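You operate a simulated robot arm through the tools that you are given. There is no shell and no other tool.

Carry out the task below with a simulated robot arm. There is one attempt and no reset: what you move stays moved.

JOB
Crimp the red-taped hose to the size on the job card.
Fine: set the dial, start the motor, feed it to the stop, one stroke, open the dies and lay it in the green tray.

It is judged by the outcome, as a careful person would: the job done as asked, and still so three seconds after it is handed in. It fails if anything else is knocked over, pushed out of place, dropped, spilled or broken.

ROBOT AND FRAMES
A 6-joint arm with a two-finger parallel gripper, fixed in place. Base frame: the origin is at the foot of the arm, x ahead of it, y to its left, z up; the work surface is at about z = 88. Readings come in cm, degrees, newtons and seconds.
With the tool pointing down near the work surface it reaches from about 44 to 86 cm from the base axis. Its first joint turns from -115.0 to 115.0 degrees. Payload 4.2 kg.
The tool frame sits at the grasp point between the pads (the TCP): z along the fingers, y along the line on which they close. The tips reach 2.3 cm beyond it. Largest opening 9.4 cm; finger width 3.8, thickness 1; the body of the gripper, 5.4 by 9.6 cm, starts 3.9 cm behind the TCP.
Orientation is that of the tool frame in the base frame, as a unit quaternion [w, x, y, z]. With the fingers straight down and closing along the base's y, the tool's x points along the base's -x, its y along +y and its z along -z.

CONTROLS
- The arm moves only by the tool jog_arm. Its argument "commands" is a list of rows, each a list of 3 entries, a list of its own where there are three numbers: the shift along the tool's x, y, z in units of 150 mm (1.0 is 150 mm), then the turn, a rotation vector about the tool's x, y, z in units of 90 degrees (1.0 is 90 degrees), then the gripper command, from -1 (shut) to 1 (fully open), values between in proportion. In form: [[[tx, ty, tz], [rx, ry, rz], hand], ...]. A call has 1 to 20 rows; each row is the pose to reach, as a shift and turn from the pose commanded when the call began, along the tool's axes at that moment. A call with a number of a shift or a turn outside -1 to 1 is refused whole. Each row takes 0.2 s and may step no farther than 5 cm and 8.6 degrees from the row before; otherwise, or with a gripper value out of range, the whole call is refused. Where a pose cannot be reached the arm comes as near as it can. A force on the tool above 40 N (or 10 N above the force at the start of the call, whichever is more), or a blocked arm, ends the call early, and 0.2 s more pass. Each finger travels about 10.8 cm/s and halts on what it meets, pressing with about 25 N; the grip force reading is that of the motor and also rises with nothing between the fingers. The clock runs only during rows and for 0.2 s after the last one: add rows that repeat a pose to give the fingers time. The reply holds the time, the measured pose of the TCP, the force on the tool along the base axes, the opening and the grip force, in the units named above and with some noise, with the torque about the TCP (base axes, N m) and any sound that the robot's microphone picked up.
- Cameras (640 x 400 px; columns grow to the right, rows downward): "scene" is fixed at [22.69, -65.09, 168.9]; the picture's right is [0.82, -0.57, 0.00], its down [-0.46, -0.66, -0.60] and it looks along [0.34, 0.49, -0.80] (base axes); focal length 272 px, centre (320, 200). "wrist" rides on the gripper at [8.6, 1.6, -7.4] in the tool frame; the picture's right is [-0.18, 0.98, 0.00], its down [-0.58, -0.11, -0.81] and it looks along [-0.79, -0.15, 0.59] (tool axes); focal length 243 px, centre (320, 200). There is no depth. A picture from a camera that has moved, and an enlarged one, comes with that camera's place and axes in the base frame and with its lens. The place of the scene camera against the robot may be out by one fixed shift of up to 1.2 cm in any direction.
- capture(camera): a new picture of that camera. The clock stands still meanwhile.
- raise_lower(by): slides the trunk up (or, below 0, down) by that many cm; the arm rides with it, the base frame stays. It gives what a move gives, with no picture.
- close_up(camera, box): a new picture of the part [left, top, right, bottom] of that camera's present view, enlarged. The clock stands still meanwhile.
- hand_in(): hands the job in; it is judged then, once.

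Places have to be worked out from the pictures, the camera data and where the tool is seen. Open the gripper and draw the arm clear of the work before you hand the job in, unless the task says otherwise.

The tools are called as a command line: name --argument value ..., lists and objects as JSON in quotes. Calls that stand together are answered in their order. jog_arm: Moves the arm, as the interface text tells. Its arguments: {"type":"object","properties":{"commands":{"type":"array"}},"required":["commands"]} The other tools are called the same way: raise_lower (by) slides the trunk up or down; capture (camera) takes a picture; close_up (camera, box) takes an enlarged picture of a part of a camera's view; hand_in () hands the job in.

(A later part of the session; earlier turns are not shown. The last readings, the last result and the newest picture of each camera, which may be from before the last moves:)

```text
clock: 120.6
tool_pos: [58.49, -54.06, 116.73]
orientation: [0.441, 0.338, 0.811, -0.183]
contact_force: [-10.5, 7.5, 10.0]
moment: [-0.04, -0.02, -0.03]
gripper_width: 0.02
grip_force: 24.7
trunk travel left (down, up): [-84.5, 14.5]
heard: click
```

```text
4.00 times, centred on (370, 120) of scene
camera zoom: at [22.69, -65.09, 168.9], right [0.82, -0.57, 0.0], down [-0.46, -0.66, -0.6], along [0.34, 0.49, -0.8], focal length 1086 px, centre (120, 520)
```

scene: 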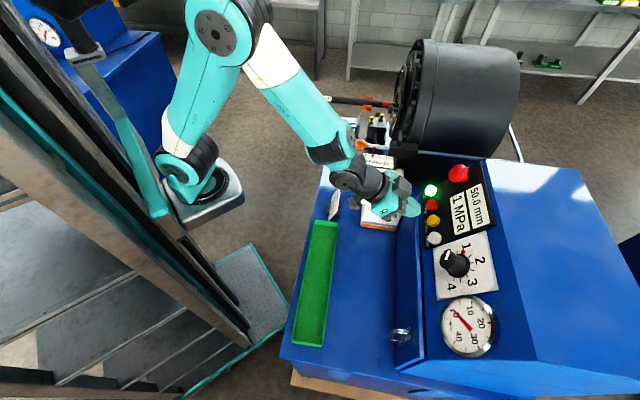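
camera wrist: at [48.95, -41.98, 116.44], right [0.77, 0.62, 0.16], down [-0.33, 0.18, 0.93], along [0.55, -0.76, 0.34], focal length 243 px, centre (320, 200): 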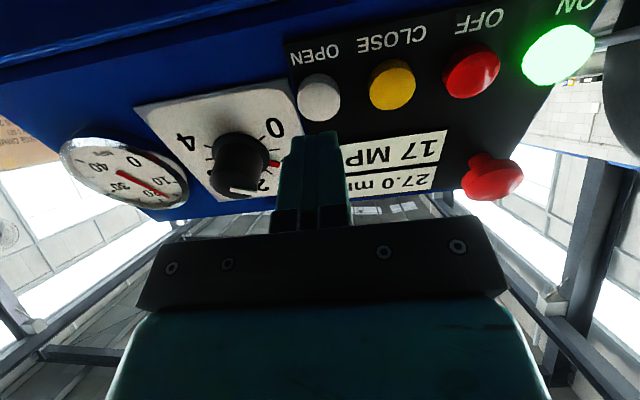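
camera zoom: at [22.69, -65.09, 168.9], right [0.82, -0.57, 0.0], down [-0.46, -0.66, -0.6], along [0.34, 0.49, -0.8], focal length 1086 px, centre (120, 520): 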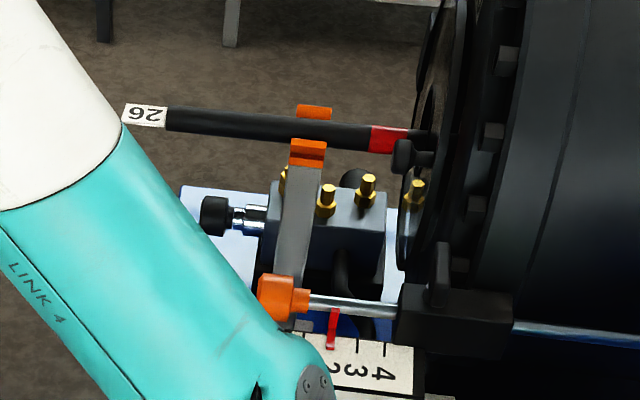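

Opening: 40.5 mm. I keep holding until fully open.

jog_arm --commands '[[[0, 0, 0], [0, 0, 0], -1], [[0, 0, 0], [0, 0, 0], -1], [[0, 0, 0], [0, 0, 0], -1], [[0, 0, 0], [0, 0, 0], -1], [[0, 0, 0], [0, 0, 0], -1], [[0, 0, 0], [0, 0, 0], -1], [[0, 0, 0], [0, 0, 0], -1]]'

close_up --camera "scene" --box '[380, 140, 520, 250]'

close_up --camera "scene" --box '[290, 80, 450, 160]'

```text
clock: 122.2
tool_pos: [58.41, -53.94, 116.77]
orientation: [0.441, 0.337, 0.811, -0.183]
contact_force: [-11.1, 7.0, 10.8]
moment: [-0.09, -0.01, -0.09]
gripper_width: 0.02
grip_force: 25.4
trunk travel left (down, up): [-84.5, 14.5]
```

```text
3.64 times, centred on (450, 195) of scene
camera zoom: at [22.69, -65.09, 168.9], right [0.82, -0.57, 0.0], down [-0.46, -0.66, -0.6], along [0.34, 0.49, -0.8], focal length 987 px, centre (-153, 218)
```

zoom: 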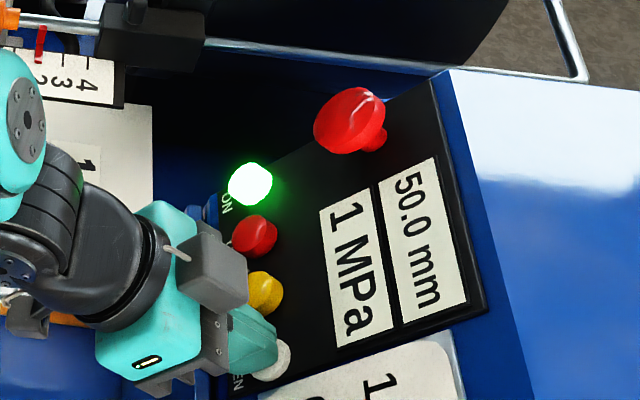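

```text
4.00 times, centred on (370, 120) of scene
camera zoom: at [22.69, -65.09, 168.9], right [0.82, -0.57, 0.0], down [-0.46, -0.66, -0.6], along [0.34, 0.49, -0.8], focal length 1086 px, centre (120, 520)
```

zoom: 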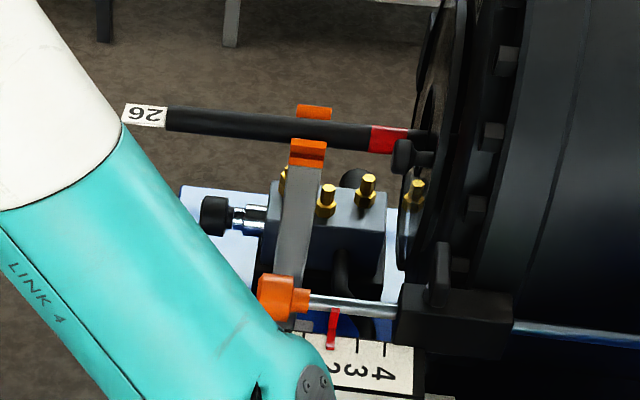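

Fully open at 50.0 mm. I back off and retrace toward the hose.

jog_arm --commands '[[[0, 0, -0.15], [0, 0, 0], -1], [[0, 0, -0.33], [0, 0, 0], -1], [[0, 0, -0.5], [0, 0, 0], -1]]'

jog_arm --commands '[[[0.01, 0.08, -0.11], [0, 0.08, 0], -1], [[0.02, 0.16, -0.22], [0, 0.16, 0], -0.5], [[0.04, 0.24, -0.33], [0, 0.24, 0], 0], [[0.05, 0.32, -0.44], [0, 0.32, 0], 0.2], [[0.06, 0.41, -0.55], [0, 0.4, 0], 0.2], [[0.08, 0.5, -0.66], [0, 0.48, 0], 0.2], [[0.09, 0.58, -0.78], [0, 0.56, 0], 0.2], [[0.1, 0.667, -0.89], [0, 0.633, 0], 0.2]]'

```text
clock: 123.0
tool_pos: [54.17, -49.54, 120.88]
orientation: [0.441, 0.336, 0.812, -0.181]
contact_force: [0.0, -0.3, -1.6]
moment: [0.01, -0.03, 0.0]
gripper_width: 0.0
grip_force: 24.8
trunk travel left (down, up): [-84.5, 14.5]
```

```text
clock: 124.8
tool_pos: [52.58, -33.79, 126.91]
orientation: [-0.001, 0.383, 0.924, 0.001]
contact_force: [-0.1, 0.0, -0.1]
moment: [-0.03, 0.01, 0.02]
gripper_width: 5.63
grip_force: 0.1
trunk travel left (down, up): [-84.5, 14.5]
```

I travel back along a toward the hose, staying high and behind the stop and V.

jog_arm --commands '[[[0.1, 0.25, 0], [0, 0, 0], 0.2], [[0.2, 0.5, 0], [0, 0, 0], 0.2], [[0.2, 0.75, 0], [0, 0, 0], 0.2], [[0.2, 1.0, 0], [0, 0, 0], 0.2]]'

jog_arm --commands '[[[0, 0.25, 0], [0, 0, 0], 0.2], [[0, 0.5, 0], [0, 0, 0], 0.2], [[0, 0.75, 0], [0, 0, 0], 0.2], [[0, 1.0, 0], [0, 0, 0], 0.2]]'

jog_arm --commands '[[[0, 0.25, 0], [0, 0, 0], 0.2], [[0, 0.5, 0.1], [0, 0, 0], 0.2], [[0, 0.72, 0.2], [0, 0, 0], 0.2], [[0, 0.72, 0.2], [0, 0, 0], 0.2]]'

capture --camera "wrist"

```text
clock: 125.8
tool_pos: [61.27, -21.25, 126.86]
orientation: [0.0, 0.384, 0.923, 0.0]
contact_force: [-0.3, -0.6, 0.4]
moment: [0.04, 0.0, -0.01]
gripper_width: 5.63
grip_force: 0.0
trunk travel left (down, up): [-84.5, 14.5]
```

```text
clock: 126.8
tool_pos: [71.67, -10.55, 127.03]
orientation: [0.0, 0.382, 0.924, 0.0]
contact_force: [-0.8, -0.6, 0.1]
moment: [-0.01, -0.03, -0.01]
gripper_width: 5.66
grip_force: 0.0
trunk travel left (down, up): [-84.5, 14.5]
```

```text
clock: 127.8
tool_pos: [79.37, -2.94, 124.08]
orientation: [0.001, 0.383, 0.924, 0.001]
contact_force: [0.4, -1.1, 0.7]
moment: [0.0, -0.02, -0.01]
gripper_width: 5.64
grip_force: 0.0
trunk travel left (down, up): [-84.5, 14.5]
```

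```text
taken
camera wrist: at [74.43, 4.39, 131.46], right [0.83, 0.56, 0.0], down [0.33, -0.49, 0.81], along [0.46, -0.67, -0.59], focal length 243 px, centre (320, 200)
```

wrist: 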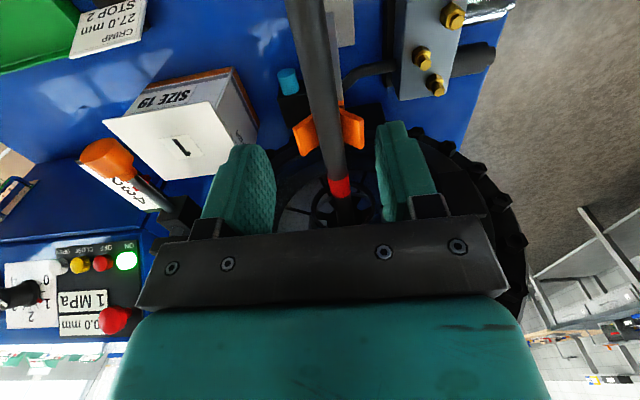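

Aligned over the hose at b≈58.2. I descend and grip.

jog_arm --commands '[[[0, 0, 0.2], [0, 0, 0], 0.2], [[0, 0, 0.4], [0, 0, 0], 0.2], [[0, 0, 0.56], [0, 0, 0], 0.2], [[0, 0, 0.56], [0, 0, 0], -0.2], [[0, 0, 0.56], [0, 0, 0], -0.7], [[0, 0, 0.56], [0, 0, 0], -1], [[0, 0, 0.56], [0, 0, 0], -1]]'

close_up --camera "scene" --box '[290, 80, 450, 160]'

```text
clock: 129.4
tool_pos: [79.38, -3.03, 115.35]
orientation: [0.0, 0.383, 0.924, 0.001]
contact_force: [-3.1, -0.9, 1.1]
moment: [-0.01, 0.05, -0.07]
gripper_width: 2.06
grip_force: 25.2
trunk travel left (down, up): [-84.5, 14.5]
```

```text
4.00 times, centred on (370, 120) of scene
camera zoom: at [22.69, -65.09, 168.9], right [0.82, -0.57, 0.0], down [-0.46, -0.66, -0.6], along [0.34, 0.49, -0.8], focal length 1086 px, centre (120, 520)
```

zoom: 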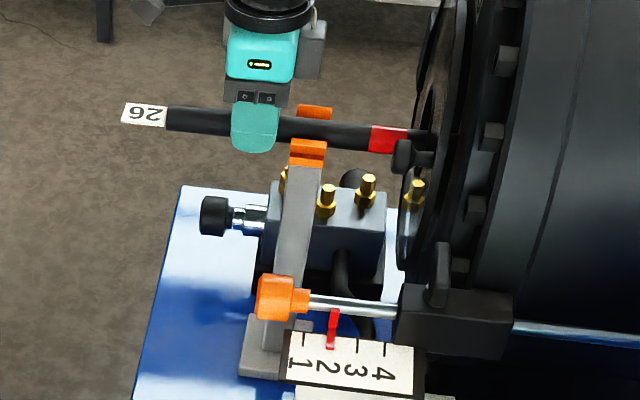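

Gripped. I lift 0.5 cm to unload the V and pull back 6.5 cm.

jog_arm --commands '[[[0, 0, -0.018], [0, 0, 0], -1], [[0, 0, -0.035], [0, 0, 0], -1], [[0.1, 0, -0.035], [0, 0, 0], -1], [[0.2, 0, -0.035], [0, 0, 0], -1], [[0.3, 0, -0.035], [0, 0, 0], -1], [[0.4, 0, -0.035], [0, 0, 0], -1], [[0.433, 0, -0.035], [0, 0, 0], -1]]'

close_up --camera "scene" --box '[270, 80, 430, 160]'

```text
clock: 131.0
tool_pos: [74.77, 1.58, 115.91]
orientation: [0.0, 0.382, 0.924, 0.001]
contact_force: [-0.5, -0.1, -3.9]
moment: [0.41, 0.39, 0.01]
gripper_width: 2.04
grip_force: 25.2
trunk travel left (down, up): [-84.5, 14.5]
```

```text
4.00 times, centred on (350, 120) of scene
camera zoom: at [22.69, -65.09, 168.9], right [0.82, -0.57, 0.0], down [-0.46, -0.66, -0.6], along [0.34, 0.49, -0.8], focal length 1086 px, centre (200, 520)
```

zoom: 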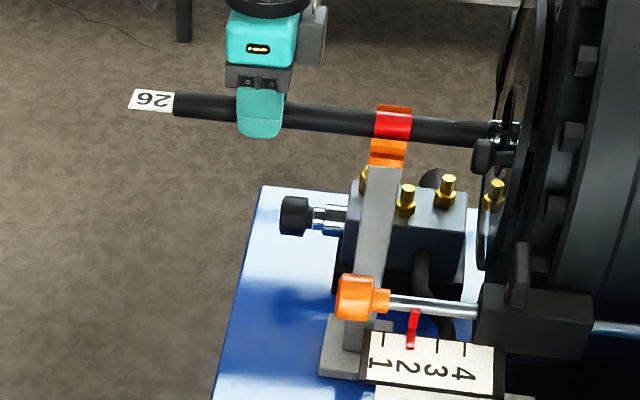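

The hose came back cleanly. Tip ≈ b 78.5. I lower it onto the V, release, and regrip nearer the CG at b≈58.2.

jog_arm --commands '[[[0, 0, 0.015], [0, 0, 0], -1], [[0, 0, 0.03], [0, 0, 0], -1], [[0, 0, 0.03], [0, 0, 0], -0.5], [[0, 0, 0.03], [0, 0, 0], -0.3], [[0, 0, 0.03], [0, 0, 0], 0.1], [[0, 0, 0.03], [0, 0, 0], 0.2]]'

close_up --camera "scene" --box '[270, 80, 430, 160]'

```text
clock: 132.4
tool_pos: [74.89, 1.64, 115.64]
orientation: [0.0, 0.383, 0.924, 0.0]
contact_force: [-0.7, -0.6, -1.1]
moment: [0.01, 0.0, 0.01]
gripper_width: 5.63
grip_force: 0.2
trunk travel left (down, up): [-84.5, 14.5]
```

```text
4.00 times, centred on (350, 120) of scene
camera zoom: at [22.69, -65.09, 168.9], right [0.82, -0.57, 0.0], down [-0.46, -0.66, -0.6], along [0.34, 0.49, -0.8], focal length 1086 px, centre (200, 520)
```

zoom: 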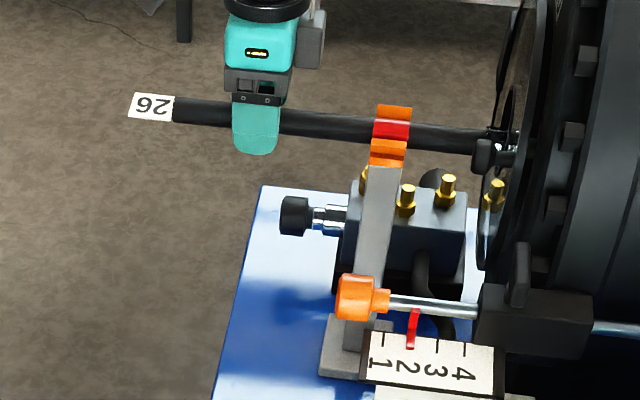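

Stable. I slide the open fingers forward to b≈58.2 and grip again.

jog_arm --commands '[[[-0.1, 0, 0], [0, 0, 0], 0.2], [[-0.2, 0, 0.005], [0, 0, 0], 0.2], [[-0.3, 0, 0.01], [0, 0, 0], 0.2], [[-0.43, 0, 0.015], [0, 0, 0], 0.2], [[-0.43, 0, 0.015], [0, 0, 0], -0.2], [[-0.43, 0, 0.015], [0, 0, 0], -0.7], [[-0.43, 0, 0.015], [0, 0, 0], -1], [[-0.43, 0, 0.015], [0, 0, 0], -1]]'

jog_arm --commands '[[[0, 0, -0.018], [0, 0, 0], -1], [[0, 0, -0.035], [0, 0, 0], -1], [[0.1, 0, -0.035], [0, 0, 0], -1], [[0.2, 0, -0.035], [0, 0, 0], -1], [[0.22, 0, -0.035], [0, 0, 0], -1]]'

close_up --camera "scene" --box '[270, 80, 430, 160]'

```text
clock: 134.2
tool_pos: [79.4, -2.94, 115.34]
orientation: [0.0, 0.383, 0.924, 0.002]
contact_force: [-2.0, -4.8, 2.1]
moment: [-0.12, 0.02, -0.48]
gripper_width: 2.06
grip_force: 24.9
trunk travel left (down, up): [-84.5, 14.5]
```

```text
clock: 135.4
tool_pos: [77.17, -0.49, 115.87]
orientation: [0.0, 0.383, 0.924, 0.001]
contact_force: [-0.1, 0.8, -3.8]
moment: [0.23, 0.22, 0.0]
gripper_width: 2.1
grip_force: 25.1
trunk travel left (down, up): [-84.5, 14.5]
```

```text
4.00 times, centred on (350, 120) of scene
camera zoom: at [22.69, -65.09, 168.9], right [0.82, -0.57, 0.0], down [-0.46, -0.66, -0.6], along [0.34, 0.49, -0.8], focal length 1086 px, centre (200, 520)
```

zoom: 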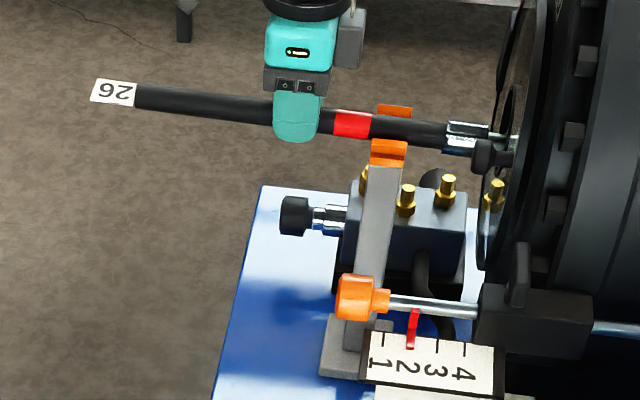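

Tip ≈ b 75.2 (still in the ring); the ferrule shows crimp marks. I set it down on the V, release and regrip once more closer to the CG.

jog_arm --commands '[[[0, 0, 0.015], [0, 0, 0], -1], [[0, 0, 0.03], [0, 0, 0], -1], [[0, 0, 0.03], [0, 0, 0], -0.45], [[0, 0, 0.03], [0, 0, 0], -0.4]]'

close_up --camera "scene" --box '[270, 80, 430, 160]'

```text
clock: 136.4
tool_pos: [76.93, -0.59, 115.41]
orientation: [0.0, 0.382, 0.924, 0.001]
contact_force: [0.2, 0.0, -0.3]
moment: [0.01, 0.0, 0.0]
gripper_width: 2.84
grip_force: 0.1
trunk travel left (down, up): [-84.5, 14.5]
```

```text
4.00 times, centred on (350, 120) of scene
camera zoom: at [22.69, -65.09, 168.9], right [0.82, -0.57, 0.0], down [-0.46, -0.66, -0.6], along [0.34, 0.49, -0.8], focal length 1086 px, centre (200, 520)
```

zoom: 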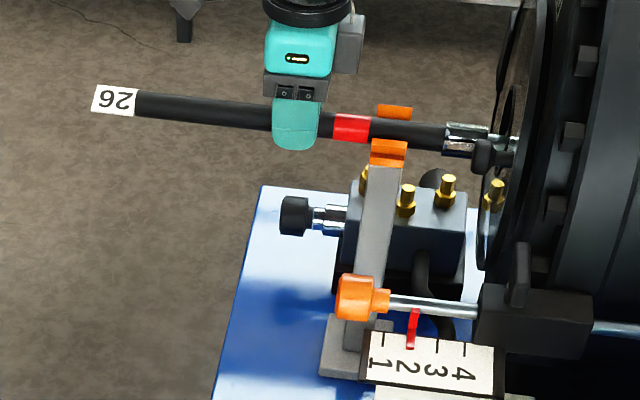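

Stable. I open a bit more, slide to b≈58.2, and grip at d≈17.

jog_arm --commands '[[[0, 0, 0], [0, 0, 0], 0.1], [[-0.07, 0, 0], [0, 0, 0], 0.2], [[-0.14, 0, 0], [0, 0, 0], 0.2], [[-0.225, 0, 0], [0, 0, 0], 0.2], [[-0.225, 0, 0], [0, 0, 0], -0.2], [[-0.225, 0, 0], [0, 0, 0], -0.7], [[-0.225, 0, 0], [0, 0, 0], -1], [[-0.225, 0, 0], [0, 0, 0], -1]]'

jog_arm --commands '[[[0, 0, -0.02], [0, 0, 0], -1], [[0, 0, -0.04], [0, -0.03, 0], -1], [[0.1, 0, -0.05], [0, -0.06, 0], -1], [[0.19, 0, -0.06], [0, -0.09, 0], -1]]'

close_up --camera "scene" --box '[270, 80, 430, 160]'

```text
clock: 138.2
tool_pos: [79.44, -3.14, 115.41]
orientation: [0.0, 0.384, 0.924, 0.0]
contact_force: [-1.5, -4.4, 1.7]
moment: [-0.2, -0.05, -0.49]
gripper_width: 2.06
grip_force: 25.3
trunk travel left (down, up): [-84.5, 14.5]
```

```text
clock: 139.2
tool_pos: [77.43, -1.06, 116.53]
orientation: [0.065, 0.382, 0.921, -0.027]
contact_force: [0.9, -0.1, -4.0]
moment: [0.17, 0.15, 0.53]
gripper_width: 2.05
grip_force: 25.5
trunk travel left (down, up): [-84.5, 14.5]
```

```text
4.00 times, centred on (350, 120) of scene
camera zoom: at [22.69, -65.09, 168.9], right [0.82, -0.57, 0.0], down [-0.46, -0.66, -0.6], along [0.34, 0.49, -0.8], focal length 1086 px, centre (200, 520)
```

zoom: 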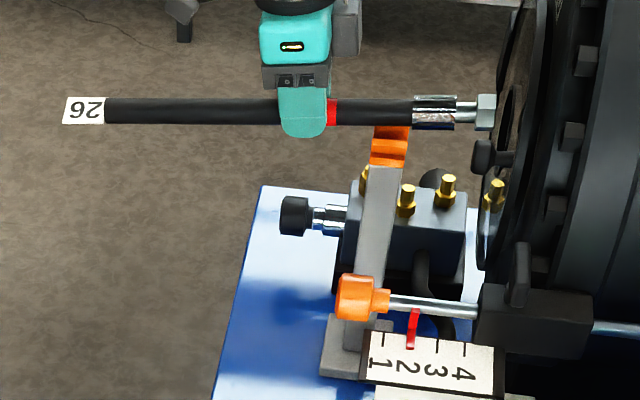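

Hose is nose-up ~6.5°, tip out of the ring. I lift 3 cm and pull straight back 15 cm, clear of the V.

jog_arm --commands '[[[-0.014, 0, -0.1], [0, 0, 0], -1], [[-0.028, 0, -0.2], [0, 0, 0], -1], [[0.2, 0, -0.25], [0, -0.02, 0], -1], [[0.45, 0, -0.3], [0, -0.04, 0], -1], [[0.7, 0, -0.35], [0, -0.06, 0], -1], [[0.95, 0, -0.4], [0, -0.06, 0], -1]]'

capture --camera "scene"

capture --camera "wrist"

```text
clock: 140.6
tool_pos: [66.93, 9.43, 120.34]
orientation: [0.109, 0.381, 0.917, -0.045]
contact_force: [1.9, -0.8, -4.5]
moment: [0.16, 0.18, 0.51]
gripper_width: 2.03
grip_force: 24.9
trunk travel left (down, up): [-84.5, 14.5]
```

```text
taken
```

scene: 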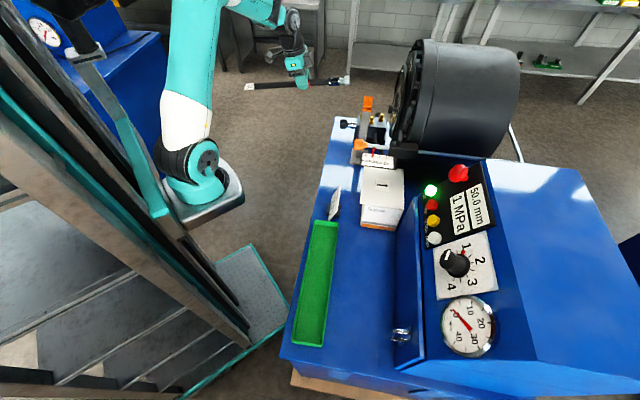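

```text
taken
camera wrist: at [60.99, 17.88, 125.58], right [0.82, 0.57, 0.04], down [0.19, -0.34, 0.92], along [0.54, -0.75, -0.39], focal length 243 px, centre (320, 200)
```

wrist: 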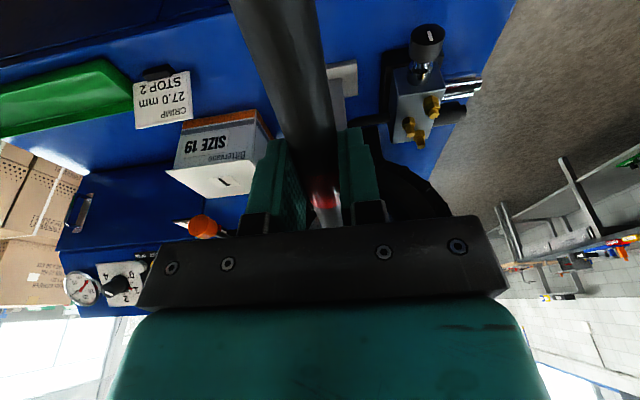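

Hose extracted cleanly. I head back along −a, rising slightly and adding a bit of nose-up tilt to offset droop.

jog_arm --commands '[[[-0.06, -0.25, -0.05], [0, -0.01, 0], -1], [[-0.13, -0.5, -0.11], [0, -0.02, 0], -1], [[-0.2, -0.75, -0.16], [0, -0.03, 0], -1], [[-0.256, -1.0, -0.213], [0, -0.04, 0], -1]]'

jog_arm --commands '[[[-0.08, -0.25, 0.02], [0, -0.01, 0], -1], [[-0.16, -0.5, 0.04], [0, -0.02, 0], -1], [[-0.23, -0.75, 0.06], [0, -0.03, 0], -1], [[-0.3, -1.0, 0.08], [0, -0.04, 0], -1]]'

jog_arm --commands '[[[-0.1, -0.2, 0.03], [0, -0.01, 0], -1], [[-0.2, -0.45, 0.06], [0, -0.01, 0], -1], [[-0.3, -0.7, 0.09], [0, -0.01, 0], -1], [[-0.4, -0.9, 0.12], [0, -0.01, 0], -1]]'

capture --camera "scene"

```text
clock: 141.6
tool_pos: [58.42, -3.22, 124.23]
orientation: [0.138, 0.378, 0.914, -0.057]
contact_force: [-1.0, 1.3, -4.7]
moment: [0.09, 0.14, -0.54]
gripper_width: 2.01
grip_force: 24.9
trunk travel left (down, up): [-84.5, 14.5]
```

```text
clock: 142.6
tool_pos: [51.29, -16.81, 124.2]
orientation: [0.166, 0.376, 0.909, -0.068]
contact_force: [0.2, 0.2, -3.3]
moment: [0.13, 0.13, 0.0]
gripper_width: 2.1
grip_force: 24.7
trunk travel left (down, up): [-84.5, 14.5]
```

```text
clock: 143.6
tool_pos: [45.99, -30.99, 124.73]
orientation: [0.173, 0.376, 0.908, -0.071]
contact_force: [1.1, 0.3, -2.6]
moment: [0.12, 0.13, 0.01]
gripper_width: 2.07
grip_force: 24.7
trunk travel left (down, up): [-84.5, 14.5]
```

```text
taken
```

scene: 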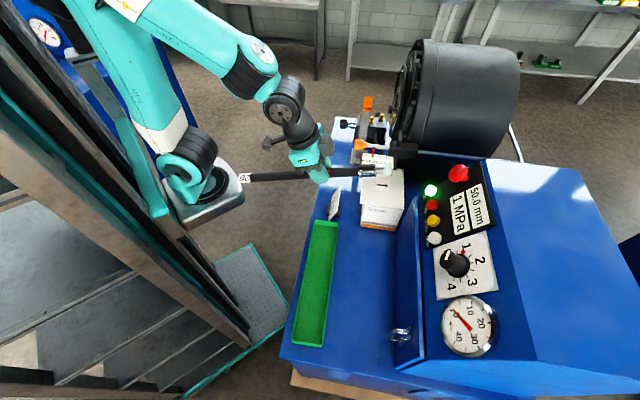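

The hose is about 10° nose-up. I rotate 90° about the vertical so it lies along the machine front again, moving above its original spot.

jog_arm --commands '[[[0, -0.05, 0], [-0.0307, 0, -0.0775], -1], [[0, -0.12, 0], [-0.0613, 0, -0.155], -1], [[-0.02, -0.19, 0.01], [-0.092, 0, -0.2325], -1], [[-0.05, -0.26, 0.02], [-0.1227, 0, -0.31], -1], [[-0.08, -0.33, 0.03], [-0.1533, 0, -0.3875], -1], [[-0.12, -0.4, 0.05], [-0.184, 0, -0.465], -1], [[-0.16, -0.47, 0.065], [-0.2147, 0, -0.5425], -1], [[-0.2, -0.54, 0.08], [-0.2453, 0, -0.62], -1], [[-0.24, -0.61, 0.095], [-0.276, 0, -0.6975], -1], [[-0.28, -0.68, 0.11], [-0.3067, 0, -0.775], -1], [[-0.33, -0.74, 0.13], [-0.3373, 0, -0.8525], -1], [[-0.372, -0.787, 0.147], [-0.368, 0, -0.93], -1]]'

capture --camera "scene"

capture --camera "wrist"

```text
clock: 146.2
tool_pos: [41.75, -43.51, 124.87]
orientation: [0.173, -0.377, 0.907, 0.072]
contact_force: [0.3, 0.6, -3.6]
moment: [-0.14, 0.1, 0.02]
gripper_width: 2.07
grip_force: 25.2
trunk travel left (down, up): [-84.5, 14.5]
```

```text
taken
```

scene: 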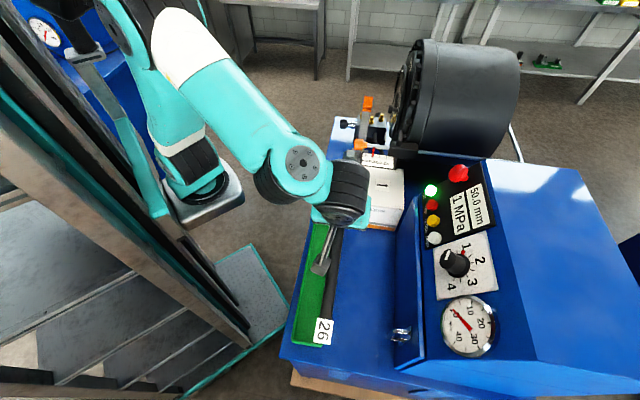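

```text
taken
camera wrist: at [33.1, -49.97, 128.65], right [-0.58, 0.81, 0.07], down [0.25, 0.09, 0.96], along [0.78, 0.57, -0.26], focal length 243 px, centre (320, 200)
```

wrist: 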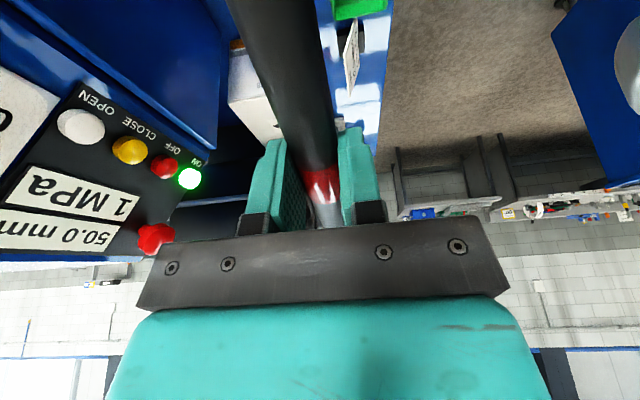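

Now at b≈60, a≈−1.2, hose ~10° nose-up. I'll lay it briefly back at its original spot to regrip at its balance point: shift to b≈68 and descend 15 cm.

jog_arm --commands '[[[0.07, -0.12, 0.18], [0, 0.01, 0], -1], [[0.15, -0.25, 0.37], [0, 0.02, 0], -1], [[0.22, -0.38, 0.56], [0, 0.03, 0], -1], [[0.29, -0.5, 0.75], [0, 0.04, 0], -1], [[0.368, -0.513, 0.93], [0, 0.05, 0], -1]]'

capture --camera "scene"

capture --camera "wrist"

```text
clock: 147.4
tool_pos: [47.29, -49.17, 109.87]
orientation: [0.138, -0.378, 0.914, 0.057]
contact_force: [0.6, 0.2, -2.8]
moment: [-0.11, 0.1, -0.01]
gripper_width: 2.08
grip_force: 24.8
trunk travel left (down, up): [-84.5, 14.5]
```

```text
taken
```

scene: 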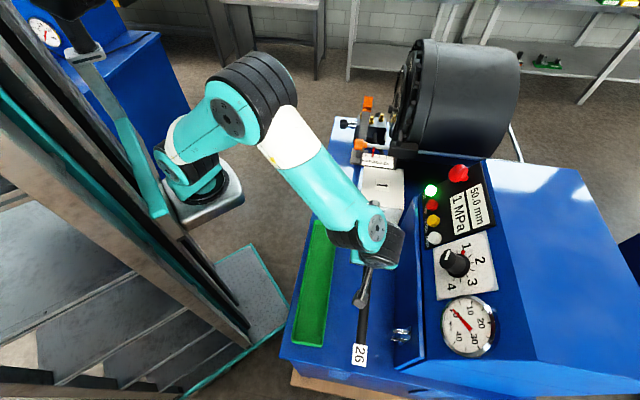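

```text
taken
camera wrist: at [38.82, -55.34, 114.45], right [-0.57, 0.82, 0.05], down [0.3, 0.15, 0.94], along [0.76, 0.55, -0.33], focal length 243 px, centre (320, 200)
```

wrist: 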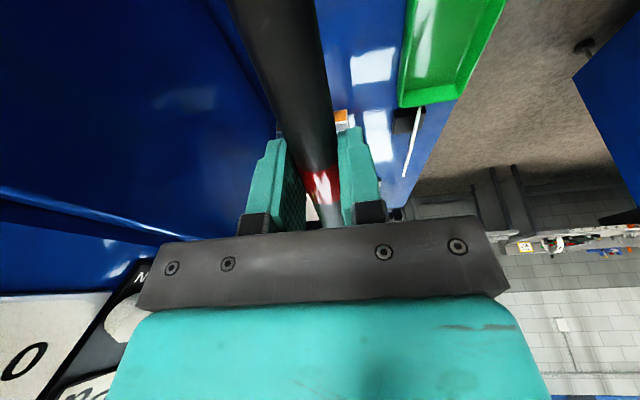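

I descend another 15 cm with a little less tilt, then the last centimetres slowly.

jog_arm --commands '[[[0.06, 0, 0.19], [0, 0.015, 0], -1], [[0.12, 0, 0.38], [0, 0.03, 0], -1], [[0.18, 0, 0.58], [0, 0.04, 0], -1], [[0.24, 0, 0.78], [0, 0.05, 0], -1], [[0.296, 0, 0.955], [0, 0.06, 0], -1]]'

jog_arm --commands '[[[0.01, 0, 0.05], [0, 0, 0], -1], [[0.02, 0, 0.1], [0, 0, 0], -1], [[0.03, 0, 0.14], [0, 0, 0], -1], [[0.04, 0, 0.18], [0, 0, 0], -1]]'

capture --camera "wrist"

close_up --camera "scene" --box '[300, 210, 440, 370]'

```text
clock: 148.6
tool_pos: [47.49, -49.23, 95.04]
orientation: [0.096, -0.381, 0.919, 0.038]
contact_force: [-0.1, 0.7, -3.5]
moment: [-0.15, 0.15, 0.01]
gripper_width: 2.06
grip_force: 24.6
trunk travel left (down, up): [-84.5, 14.5]
```

```text
clock: 149.6
tool_pos: [47.23, -49.05, 92.09]
orientation: [0.095, -0.38, 0.919, 0.038]
contact_force: [-0.7, -1.1, -3.9]
moment: [-0.13, 0.14, 0.02]
gripper_width: 2.07
grip_force: 24.9
trunk travel left (down, up): [-84.5, 14.5]
```

```text
taken
camera wrist: at [39.04, -54.94, 97.65], right [-0.57, 0.82, 0.04], down [0.36, 0.21, 0.91], along [0.74, 0.53, -0.42], focal length 243 px, centre (320, 200)
```

wrist: 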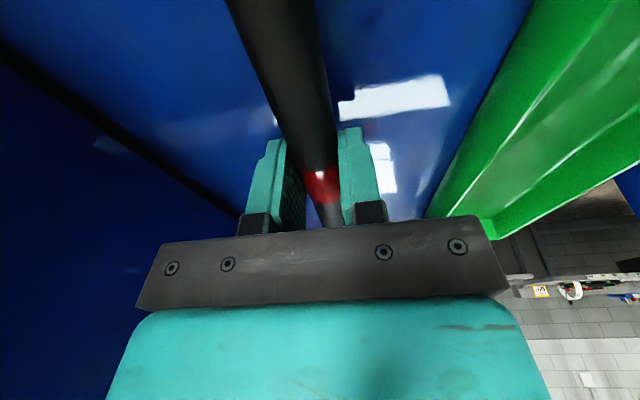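

```text
2.50 times, centred on (370, 290) of scene
camera zoom: at [22.69, -65.09, 168.9], right [0.82, -0.57, 0.0], down [-0.46, -0.66, -0.6], along [0.34, 0.49, -0.8], focal length 679 px, centre (195, -25)
```

zoom: 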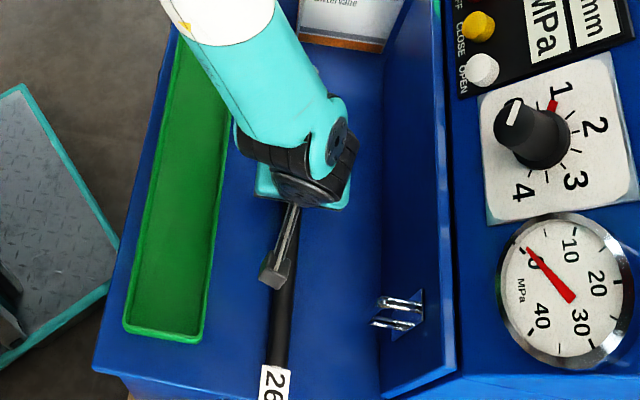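

No contact yet; I lower in small steps until the table takes the load.

jog_arm --commands '[[[0.005, 0, 0.02], [0, 0, 0], -1], [[0.01, 0, 0.04], [0, 0, 0], -1], [[0.013, 0, 0.06], [0, 0, 0], -1]]'

```text
clock: 150.4
tool_pos: [47.36, -48.87, 91.19]
orientation: [0.095, -0.381, 0.919, 0.039]
contact_force: [1.5, 1.9, 0.4]
moment: [-0.57, 0.6, -0.14]
gripper_width: 2.05
grip_force: 25.1
trunk travel left (down, up): [-84.5, 14.5]
```

The table supports it. I release gently, untilt, and lift clear to survey the tray and hose.

jog_arm --commands '[[[0, 0, 0], [0, 0, 0], -0.5], [[0, 0, 0], [0, 0, 0], -0.35], [[0, 0, 0], [0, 0, 0], 0], [[0, 0, 0], [0, 0, 0], 0.3], [[-0.02, 0, -0.1], [0, 0.04, 0], 0.3], [[-0.06, 0, -0.3], [0, 0.08, 0], 0.3], [[-0.13, 0, -0.6], [0, 0.131, 0], 0.3], [[-0.2, 0, -0.9], [0, 0.131, 0], 0.3], [[-0.2, 0, -0.9], [0, 0.131, 0], 0.3]]'

capture --camera "wrist"

capture --camera "scene"

```text
clock: 152.4
tool_pos: [47.39, -48.99, 105.08]
orientation: [0.0, -0.383, 0.924, 0.0]
contact_force: [0.0, 0.2, -0.3]
moment: [0.03, 0.04, 0.01]
gripper_width: 6.11
grip_force: 0.1
trunk travel left (down, up): [-84.5, 14.5]
```

```text
taken
camera wrist: at [40.2, -53.9, 112.6], right [-0.56, 0.83, 0.0], down [0.49, 0.33, 0.81], along [0.67, 0.46, -0.59], focal length 243 px, centre (320, 200)
```

wrist: 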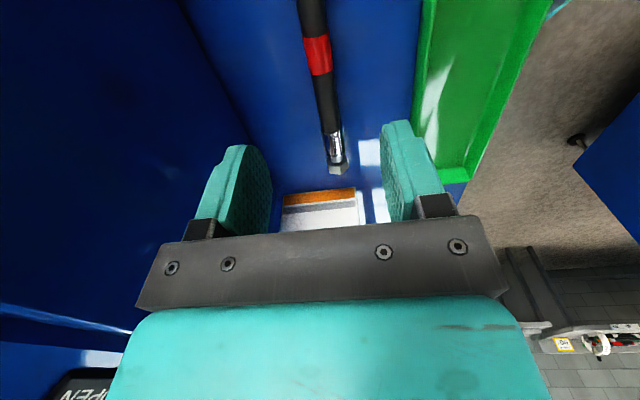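

```text
taken
```

scene: 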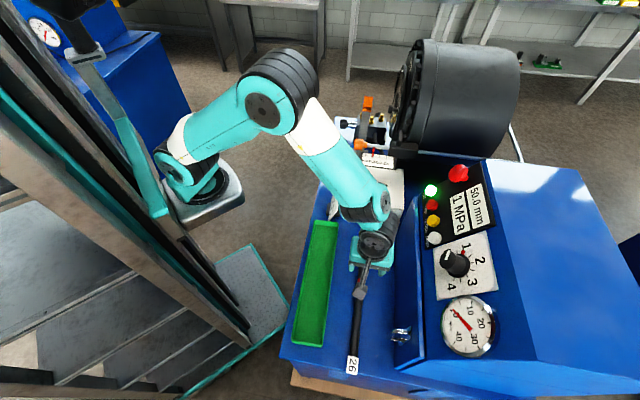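

The hose lies at b≈68.4. I take scene close-ups to compare hose length/position with the tray.

close_up --camera "scene" --box '[280, 210, 420, 370]'

close_up --camera "wrist" --box '[240, 0, 500, 200]'

```text
2.50 times, centred on (350, 290) of scene
camera zoom: at [22.69, -65.09, 168.9], right [0.82, -0.57, 0.0], down [-0.46, -0.66, -0.6], along [0.34, 0.49, -0.8], focal length 679 px, centre (245, -25)
```

zoom: 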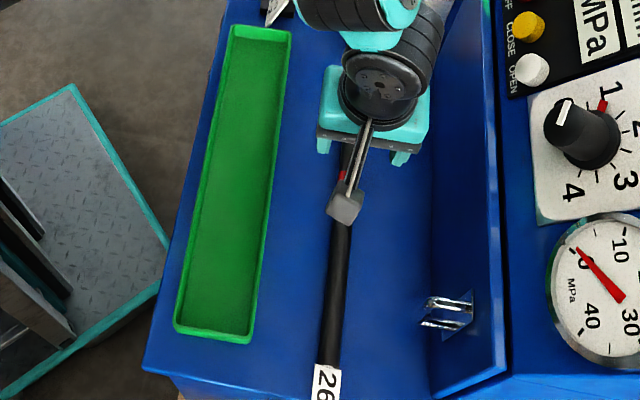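

```text
2.00 times, centred on (370, 100) of wrist
camera zoom: at [40.2, -53.9, 112.6], right [-0.56, 0.83, 0.0], down [0.49, 0.33, 0.81], along [0.67, 0.46, -0.59], focal length 485 px, centre (220, 400)
```

zoom: 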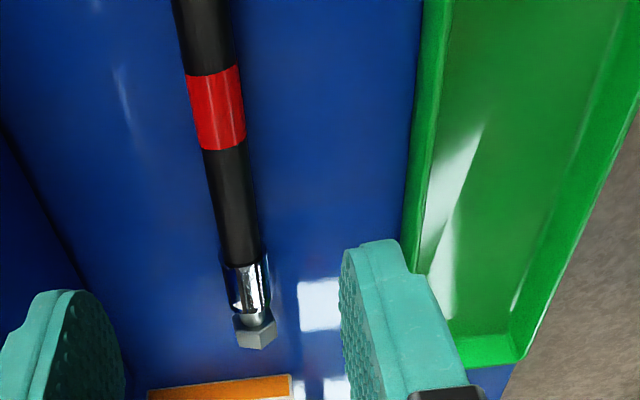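

Tip at a≈14.2, b≈68.5; tray interior ≈ a −18.4…18.4, b 51.3…59.3. I move to the balance point (a≈3.8), descend and grip.

jog_arm --commands '[[[-0.16, -0.01, 0.15], [0, 0, 0], 0.2], [[-0.327, -0.02, 0.35], [0, 0, 0], 0.2], [[-0.327, -0.02, 0.6], [0, 0, 0], 0.2], [[-0.327, -0.02, 0.8], [0, 0, 0], 0.2], [[-0.327, -0.02, 0.9], [0, 0, 0], 0.2], [[-0.327, -0.02, 0.965], [0, 0, 0], 0.2], [[-0.327, -0.02, 0.965], [0, 0, 0], 0.2]]'

capture --camera "wrist"

```text
clock: 154.0
tool_pos: [51.21, -45.74, 90.43]
orientation: [0.0, -0.383, 0.924, 0.0]
contact_force: [-0.7, 0.4, 0.3]
moment: [0.04, 0.02, 0.01]
gripper_width: 5.62
grip_force: 0.1
trunk travel left (down, up): [-84.5, 14.5]
```

```text
taken
camera wrist: at [43.91, -50.68, 97.94], right [-0.56, 0.83, 0.0], down [0.49, 0.33, 0.81], along [0.67, 0.46, -0.59], focal length 243 px, centre (320, 200)
```

wrist: 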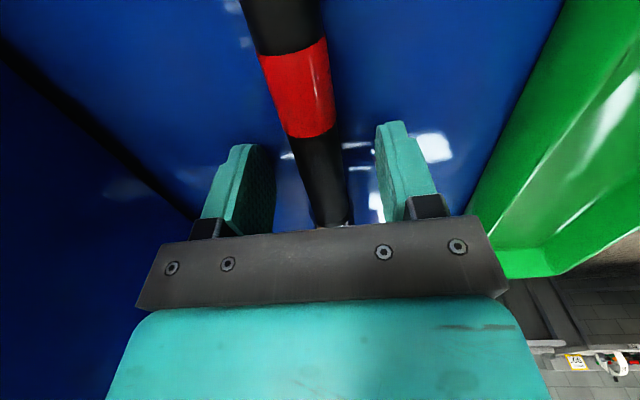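

Hose is centred between the pads just behind the ferrule. I grip and lift.

jog_arm --commands '[[[0, 0, 0], [0, 0, 0], -0.2], [[0, 0, 0], [0, 0, 0], -0.7], [[0, 0, 0], [0, 0, 0], -1], [[0, 0, 0], [0, 0, 0], -1], [[0, 0, -0.1], [0, 0, 0], -1], [[0, 0, -0.25], [0, 0, 0], -1], [[0, 0, -0.5], [0, 0, 0], -1], [[0, 0, -0.5], [0, 0, 0], -1], [[0, 0, -0.5], [0, 0, 0], -1]]'

capture --camera "wrist"

close_up --camera "scene" --box '[280, 210, 420, 370]'

```text
clock: 156.0
tool_pos: [51.03, -45.76, 98.14]
orientation: [0.0, -0.382, 0.924, 0.0]
contact_force: [0.6, 0.6, -3.2]
moment: [0.01, 0.0, -0.47]
gripper_width: 2.05
grip_force: 25.3
trunk travel left (down, up): [-84.5, 14.5]
```

```text
taken
camera wrist: at [43.84, -50.68, 105.54], right [-0.56, 0.83, 0.0], down [0.49, 0.33, 0.81], along [0.67, 0.46, -0.59], focal length 243 px, centre (320, 200)
```

wrist: 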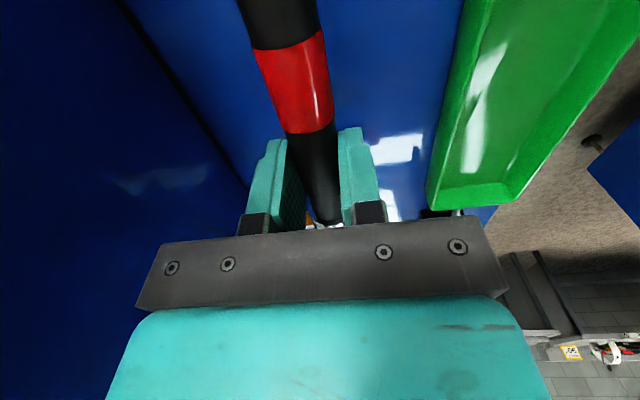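

```text
2.50 times, centred on (350, 290) of scene
camera zoom: at [22.69, -65.09, 168.9], right [0.82, -0.57, 0.0], down [-0.46, -0.66, -0.6], along [0.34, 0.49, -0.8], focal length 679 px, centre (245, -25)
```

zoom: 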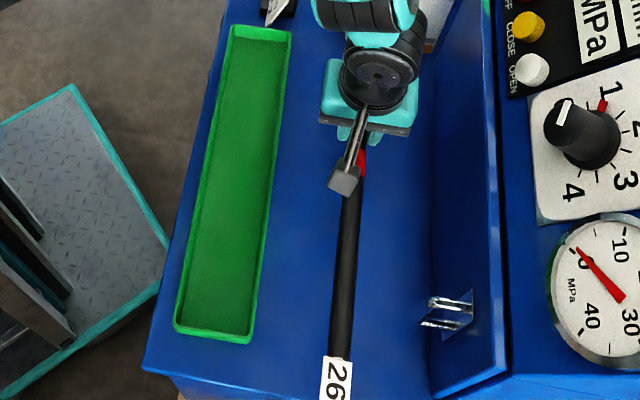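

Perfectly balanced and level. I carry it over the tray: TCP target a≈7.5, b≈55.3, keeping z≈98.

jog_arm --commands '[[[-0.05, 0.2, -0.05], [0, 0, 0], -1], [[-0.12, 0.42, -0.08], [0, 0, 0], -1], [[-0.19, 0.64, -0.05], [0, 0, 0], -1], [[-0.251, 0.86, 0], [0, 0, 0], -1], [[-0.251, 0.86, 0], [0, 0, 0], -1], [[-0.251, 0.86, 0], [0, 0, 0], -1]]'

close_up --camera "scene" --box '[280, 190, 420, 370]'

capture --camera "wrist"

capture --camera "scene"

```text
clock: 157.4
tool_pos: [44.52, -34.0, 97.96]
orientation: [0.0, -0.383, 0.924, 0.0]
contact_force: [-1.4, -0.4, -3.3]
moment: [0.0, -0.05, -0.46]
gripper_width: 2.06
grip_force: 24.9
trunk travel left (down, up): [-84.5, 14.5]
```

```text
2.22 times, centred on (350, 280) of scene
camera zoom: at [22.69, -65.09, 168.9], right [0.82, -0.57, 0.0], down [-0.46, -0.66, -0.6], along [0.34, 0.49, -0.8], focal length 603 px, centre (253, 22)
```

zoom: 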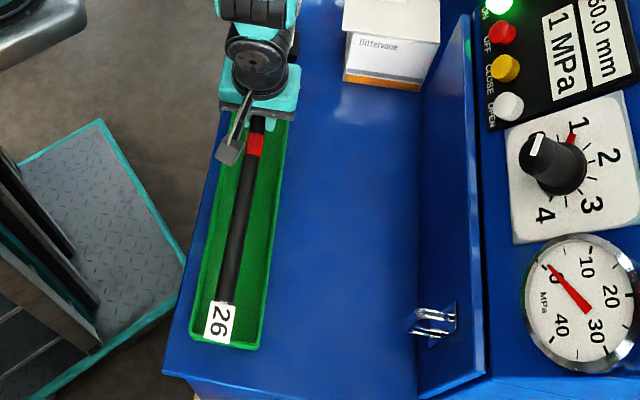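

```text
taken
camera wrist: at [37.34, -38.89, 105.48], right [-0.56, 0.83, 0.0], down [0.49, 0.33, 0.81], along [0.67, 0.45, -0.59], focal length 243 px, centre (320, 200)
```

wrist: 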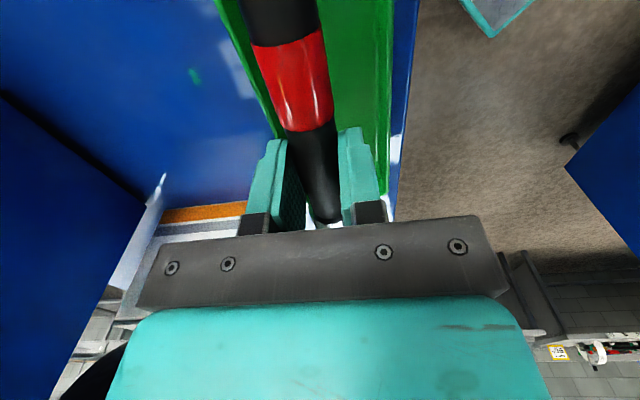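

```text
taken
```

scene: 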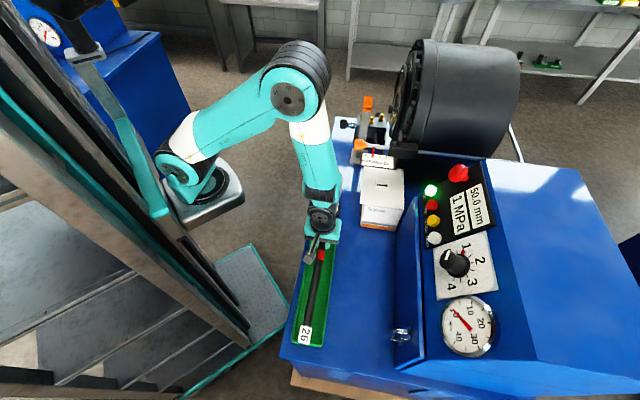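

Hose is over the tray along its length. I lower to just above the floor, then in small steps to contact.

jog_arm --commands '[[[0, 0.01, 0.1], [0, 0, 0], -1], [[0, 0.01, 0.2], [0, 0, 0], -1], [[0, 0.01, 0.3], [0, 0, 0], -1], [[0, 0.01, 0.38], [0, 0, 0], -1]]'

close_up --camera "scene" --box '[280, 190, 420, 370]'

```text
clock: 158.4
tool_pos: [44.48, -33.84, 92.38]
orientation: [0.0, -0.383, 0.924, -0.001]
contact_force: [0.2, 0.0, -3.0]
moment: [-0.05, -0.03, 0.45]
gripper_width: 2.04
grip_force: 24.1
trunk travel left (down, up): [-84.5, 14.5]
```

```text
2.22 times, centred on (350, 280) of scene
camera zoom: at [22.69, -65.09, 168.9], right [0.82, -0.57, 0.0], down [-0.46, -0.66, -0.6], along [0.34, 0.49, -0.8], focal length 603 px, centre (253, 22)
```

zoom: 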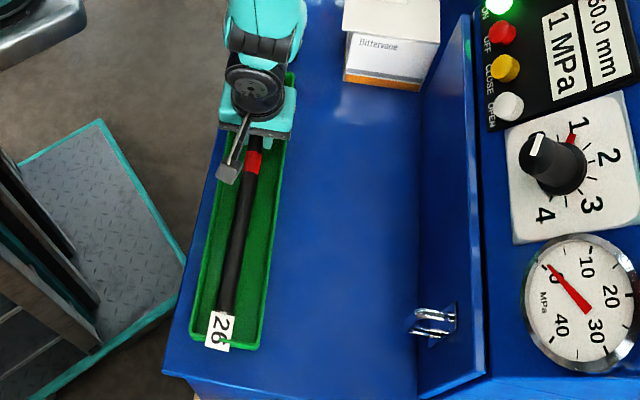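

The tag end is ~1 cm past the near rim while the nose has ~1.8 cm to spare, so I shift 1.2 cm toward +a before setting down.

jog_arm --commands '[[[-0.04, 0, 0], [0, 0, 0], -1], [[-0.08, 0, 0], [0, 0, 0], -1], [[-0.08, 0, 0], [0, 0, 0], -1], [[-0.08, 0, 0.02], [0, 0, 0], -1], [[-0.08, 0, 0.04], [0, 0, 0], -1]]'

close_up --camera "scene" --box '[280, 190, 420, 370]'

close_up --camera "scene" --box '[310, 180, 360, 240]'

```text
clock: 159.6
tool_pos: [45.17, -32.91, 91.75]
orientation: [0.0, -0.383, 0.924, 0.0]
contact_force: [0.0, 0.2, -3.0]
moment: [-0.03, -0.01, -0.49]
gripper_width: 2.04
grip_force: 25.2
trunk travel left (down, up): [-84.5, 14.5]
```

```text
2.22 times, centred on (350, 280) of scene
camera zoom: at [22.69, -65.09, 168.9], right [0.82, -0.57, 0.0], down [-0.46, -0.66, -0.6], along [0.34, 0.49, -0.8], focal length 603 px, centre (253, 22)
```

zoom: 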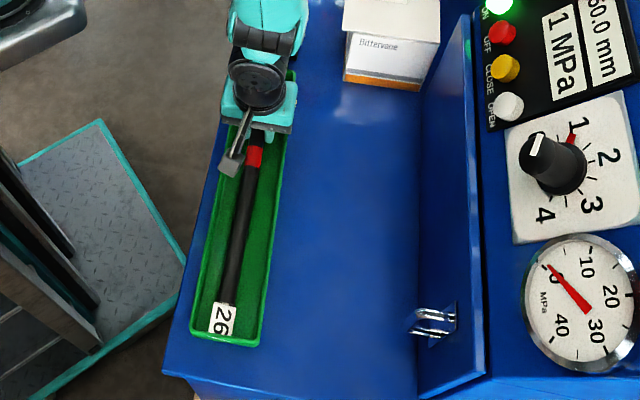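

```text
6.67 times, centred on (335, 210) of scene
camera zoom: at [22.69, -65.09, 168.9], right [0.82, -0.57, 0.0], down [-0.46, -0.66, -0.6], along [0.34, 0.49, -0.8], focal length 1810 px, centre (220, 133)
```

zoom: 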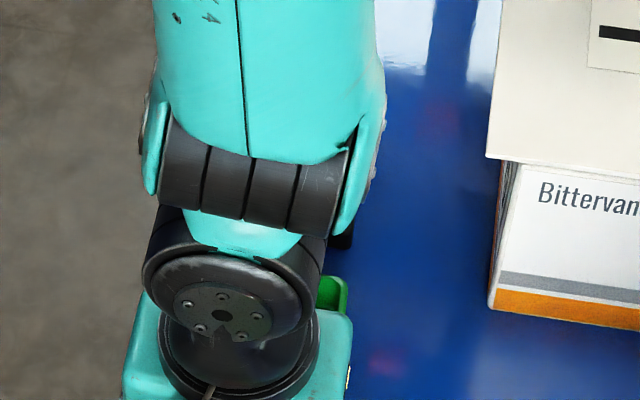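

The tag is now inside the tray. I lower in small steps to contact.

jog_arm --commands '[[[0, 0, 0.015], [0, 0, 0], -1], [[0, 0, 0.03], [0, 0, 0], -1]]'

jog_arm --commands '[[[0, 0, 0.01], [0, 0, 0], -1], [[0, 0, 0.02], [0, 0, 0], -1]]'

```text
clock: 160.2
tool_pos: [45.33, -32.97, 91.25]
orientation: [0.0, -0.383, 0.924, 0.0]
contact_force: [-0.2, 0.2, -3.4]
moment: [0.01, 0.04, -0.49]
gripper_width: 2.03
grip_force: 24.7
trunk travel left (down, up): [-84.5, 14.5]
```

```text
clock: 160.8
tool_pos: [45.34, -33.0, 91.11]
orientation: [0.001, -0.383, 0.924, -0.002]
contact_force: [0.0, 0.7, 25.9]
moment: [-0.04, -0.09, 0.58]
gripper_width: 2.09
grip_force: 25.4
trunk travel left (down, up): [-84.5, 14.5]
```

Contact. I ease up 0.2 cm, open modestly within the tray width, and rise.

jog_arm --commands '[[[0, 0, -0.013], [0, 0, 0], -1], [[0, 0, -0.013], [0, 0, 0], -0.4], [[0, 0, -0.013], [0, 0, 0], -0.2], [[0, 0, -0.013], [0, 0, 0], -0.2]]'

jog_arm --commands '[[[0, 0, -0.1], [0, 0, 0], -0.2], [[0, 0, -0.3], [0, 0, 0], -0.2], [[0, 0, -0.6], [0, 0, 0], -0.2], [[0, 0, -0.9], [0, 0, 0], 0.2], [[0, 0, -1.0], [0, 0, 0], 0.2]]'

capture --camera "wrist"

close_up --camera "scene" --box '[280, 190, 420, 370]'

```text
clock: 161.8
tool_pos: [45.27, -32.93, 91.16]
orientation: [0.0, -0.382, 0.924, 0.001]
contact_force: [-0.3, 0.3, 0.1]
moment: [-0.01, 0.0, -0.03]
gripper_width: 3.74
grip_force: 0.0
trunk travel left (down, up): [-84.5, 14.5]
```

```text
clock: 163.0
tool_pos: [45.55, -32.95, 106.19]
orientation: [0.001, -0.383, 0.924, 0.0]
contact_force: [0.4, -1.0, 0.6]
moment: [0.01, 0.04, 0.04]
gripper_width: 5.65
grip_force: 0.0
trunk travel left (down, up): [-84.5, 14.5]
```

```text
taken
camera wrist: at [38.24, -37.85, 113.61], right [-0.56, 0.83, 0.0], down [0.49, 0.33, 0.81], along [0.67, 0.46, -0.59], focal length 243 px, centre (320, 200)
```

wrist: 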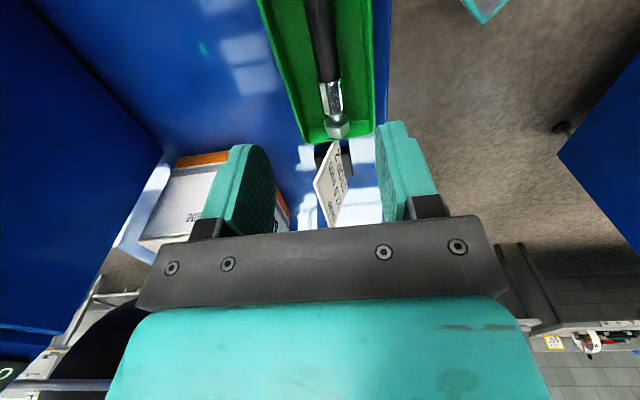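

```text
2.22 times, centred on (350, 280) of scene
camera zoom: at [22.69, -65.09, 168.9], right [0.82, -0.57, 0.0], down [-0.46, -0.66, -0.6], along [0.34, 0.49, -0.8], focal length 603 px, centre (253, 22)
```

zoom: 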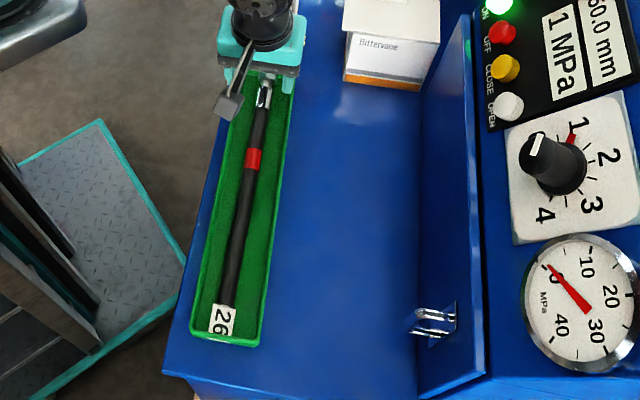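

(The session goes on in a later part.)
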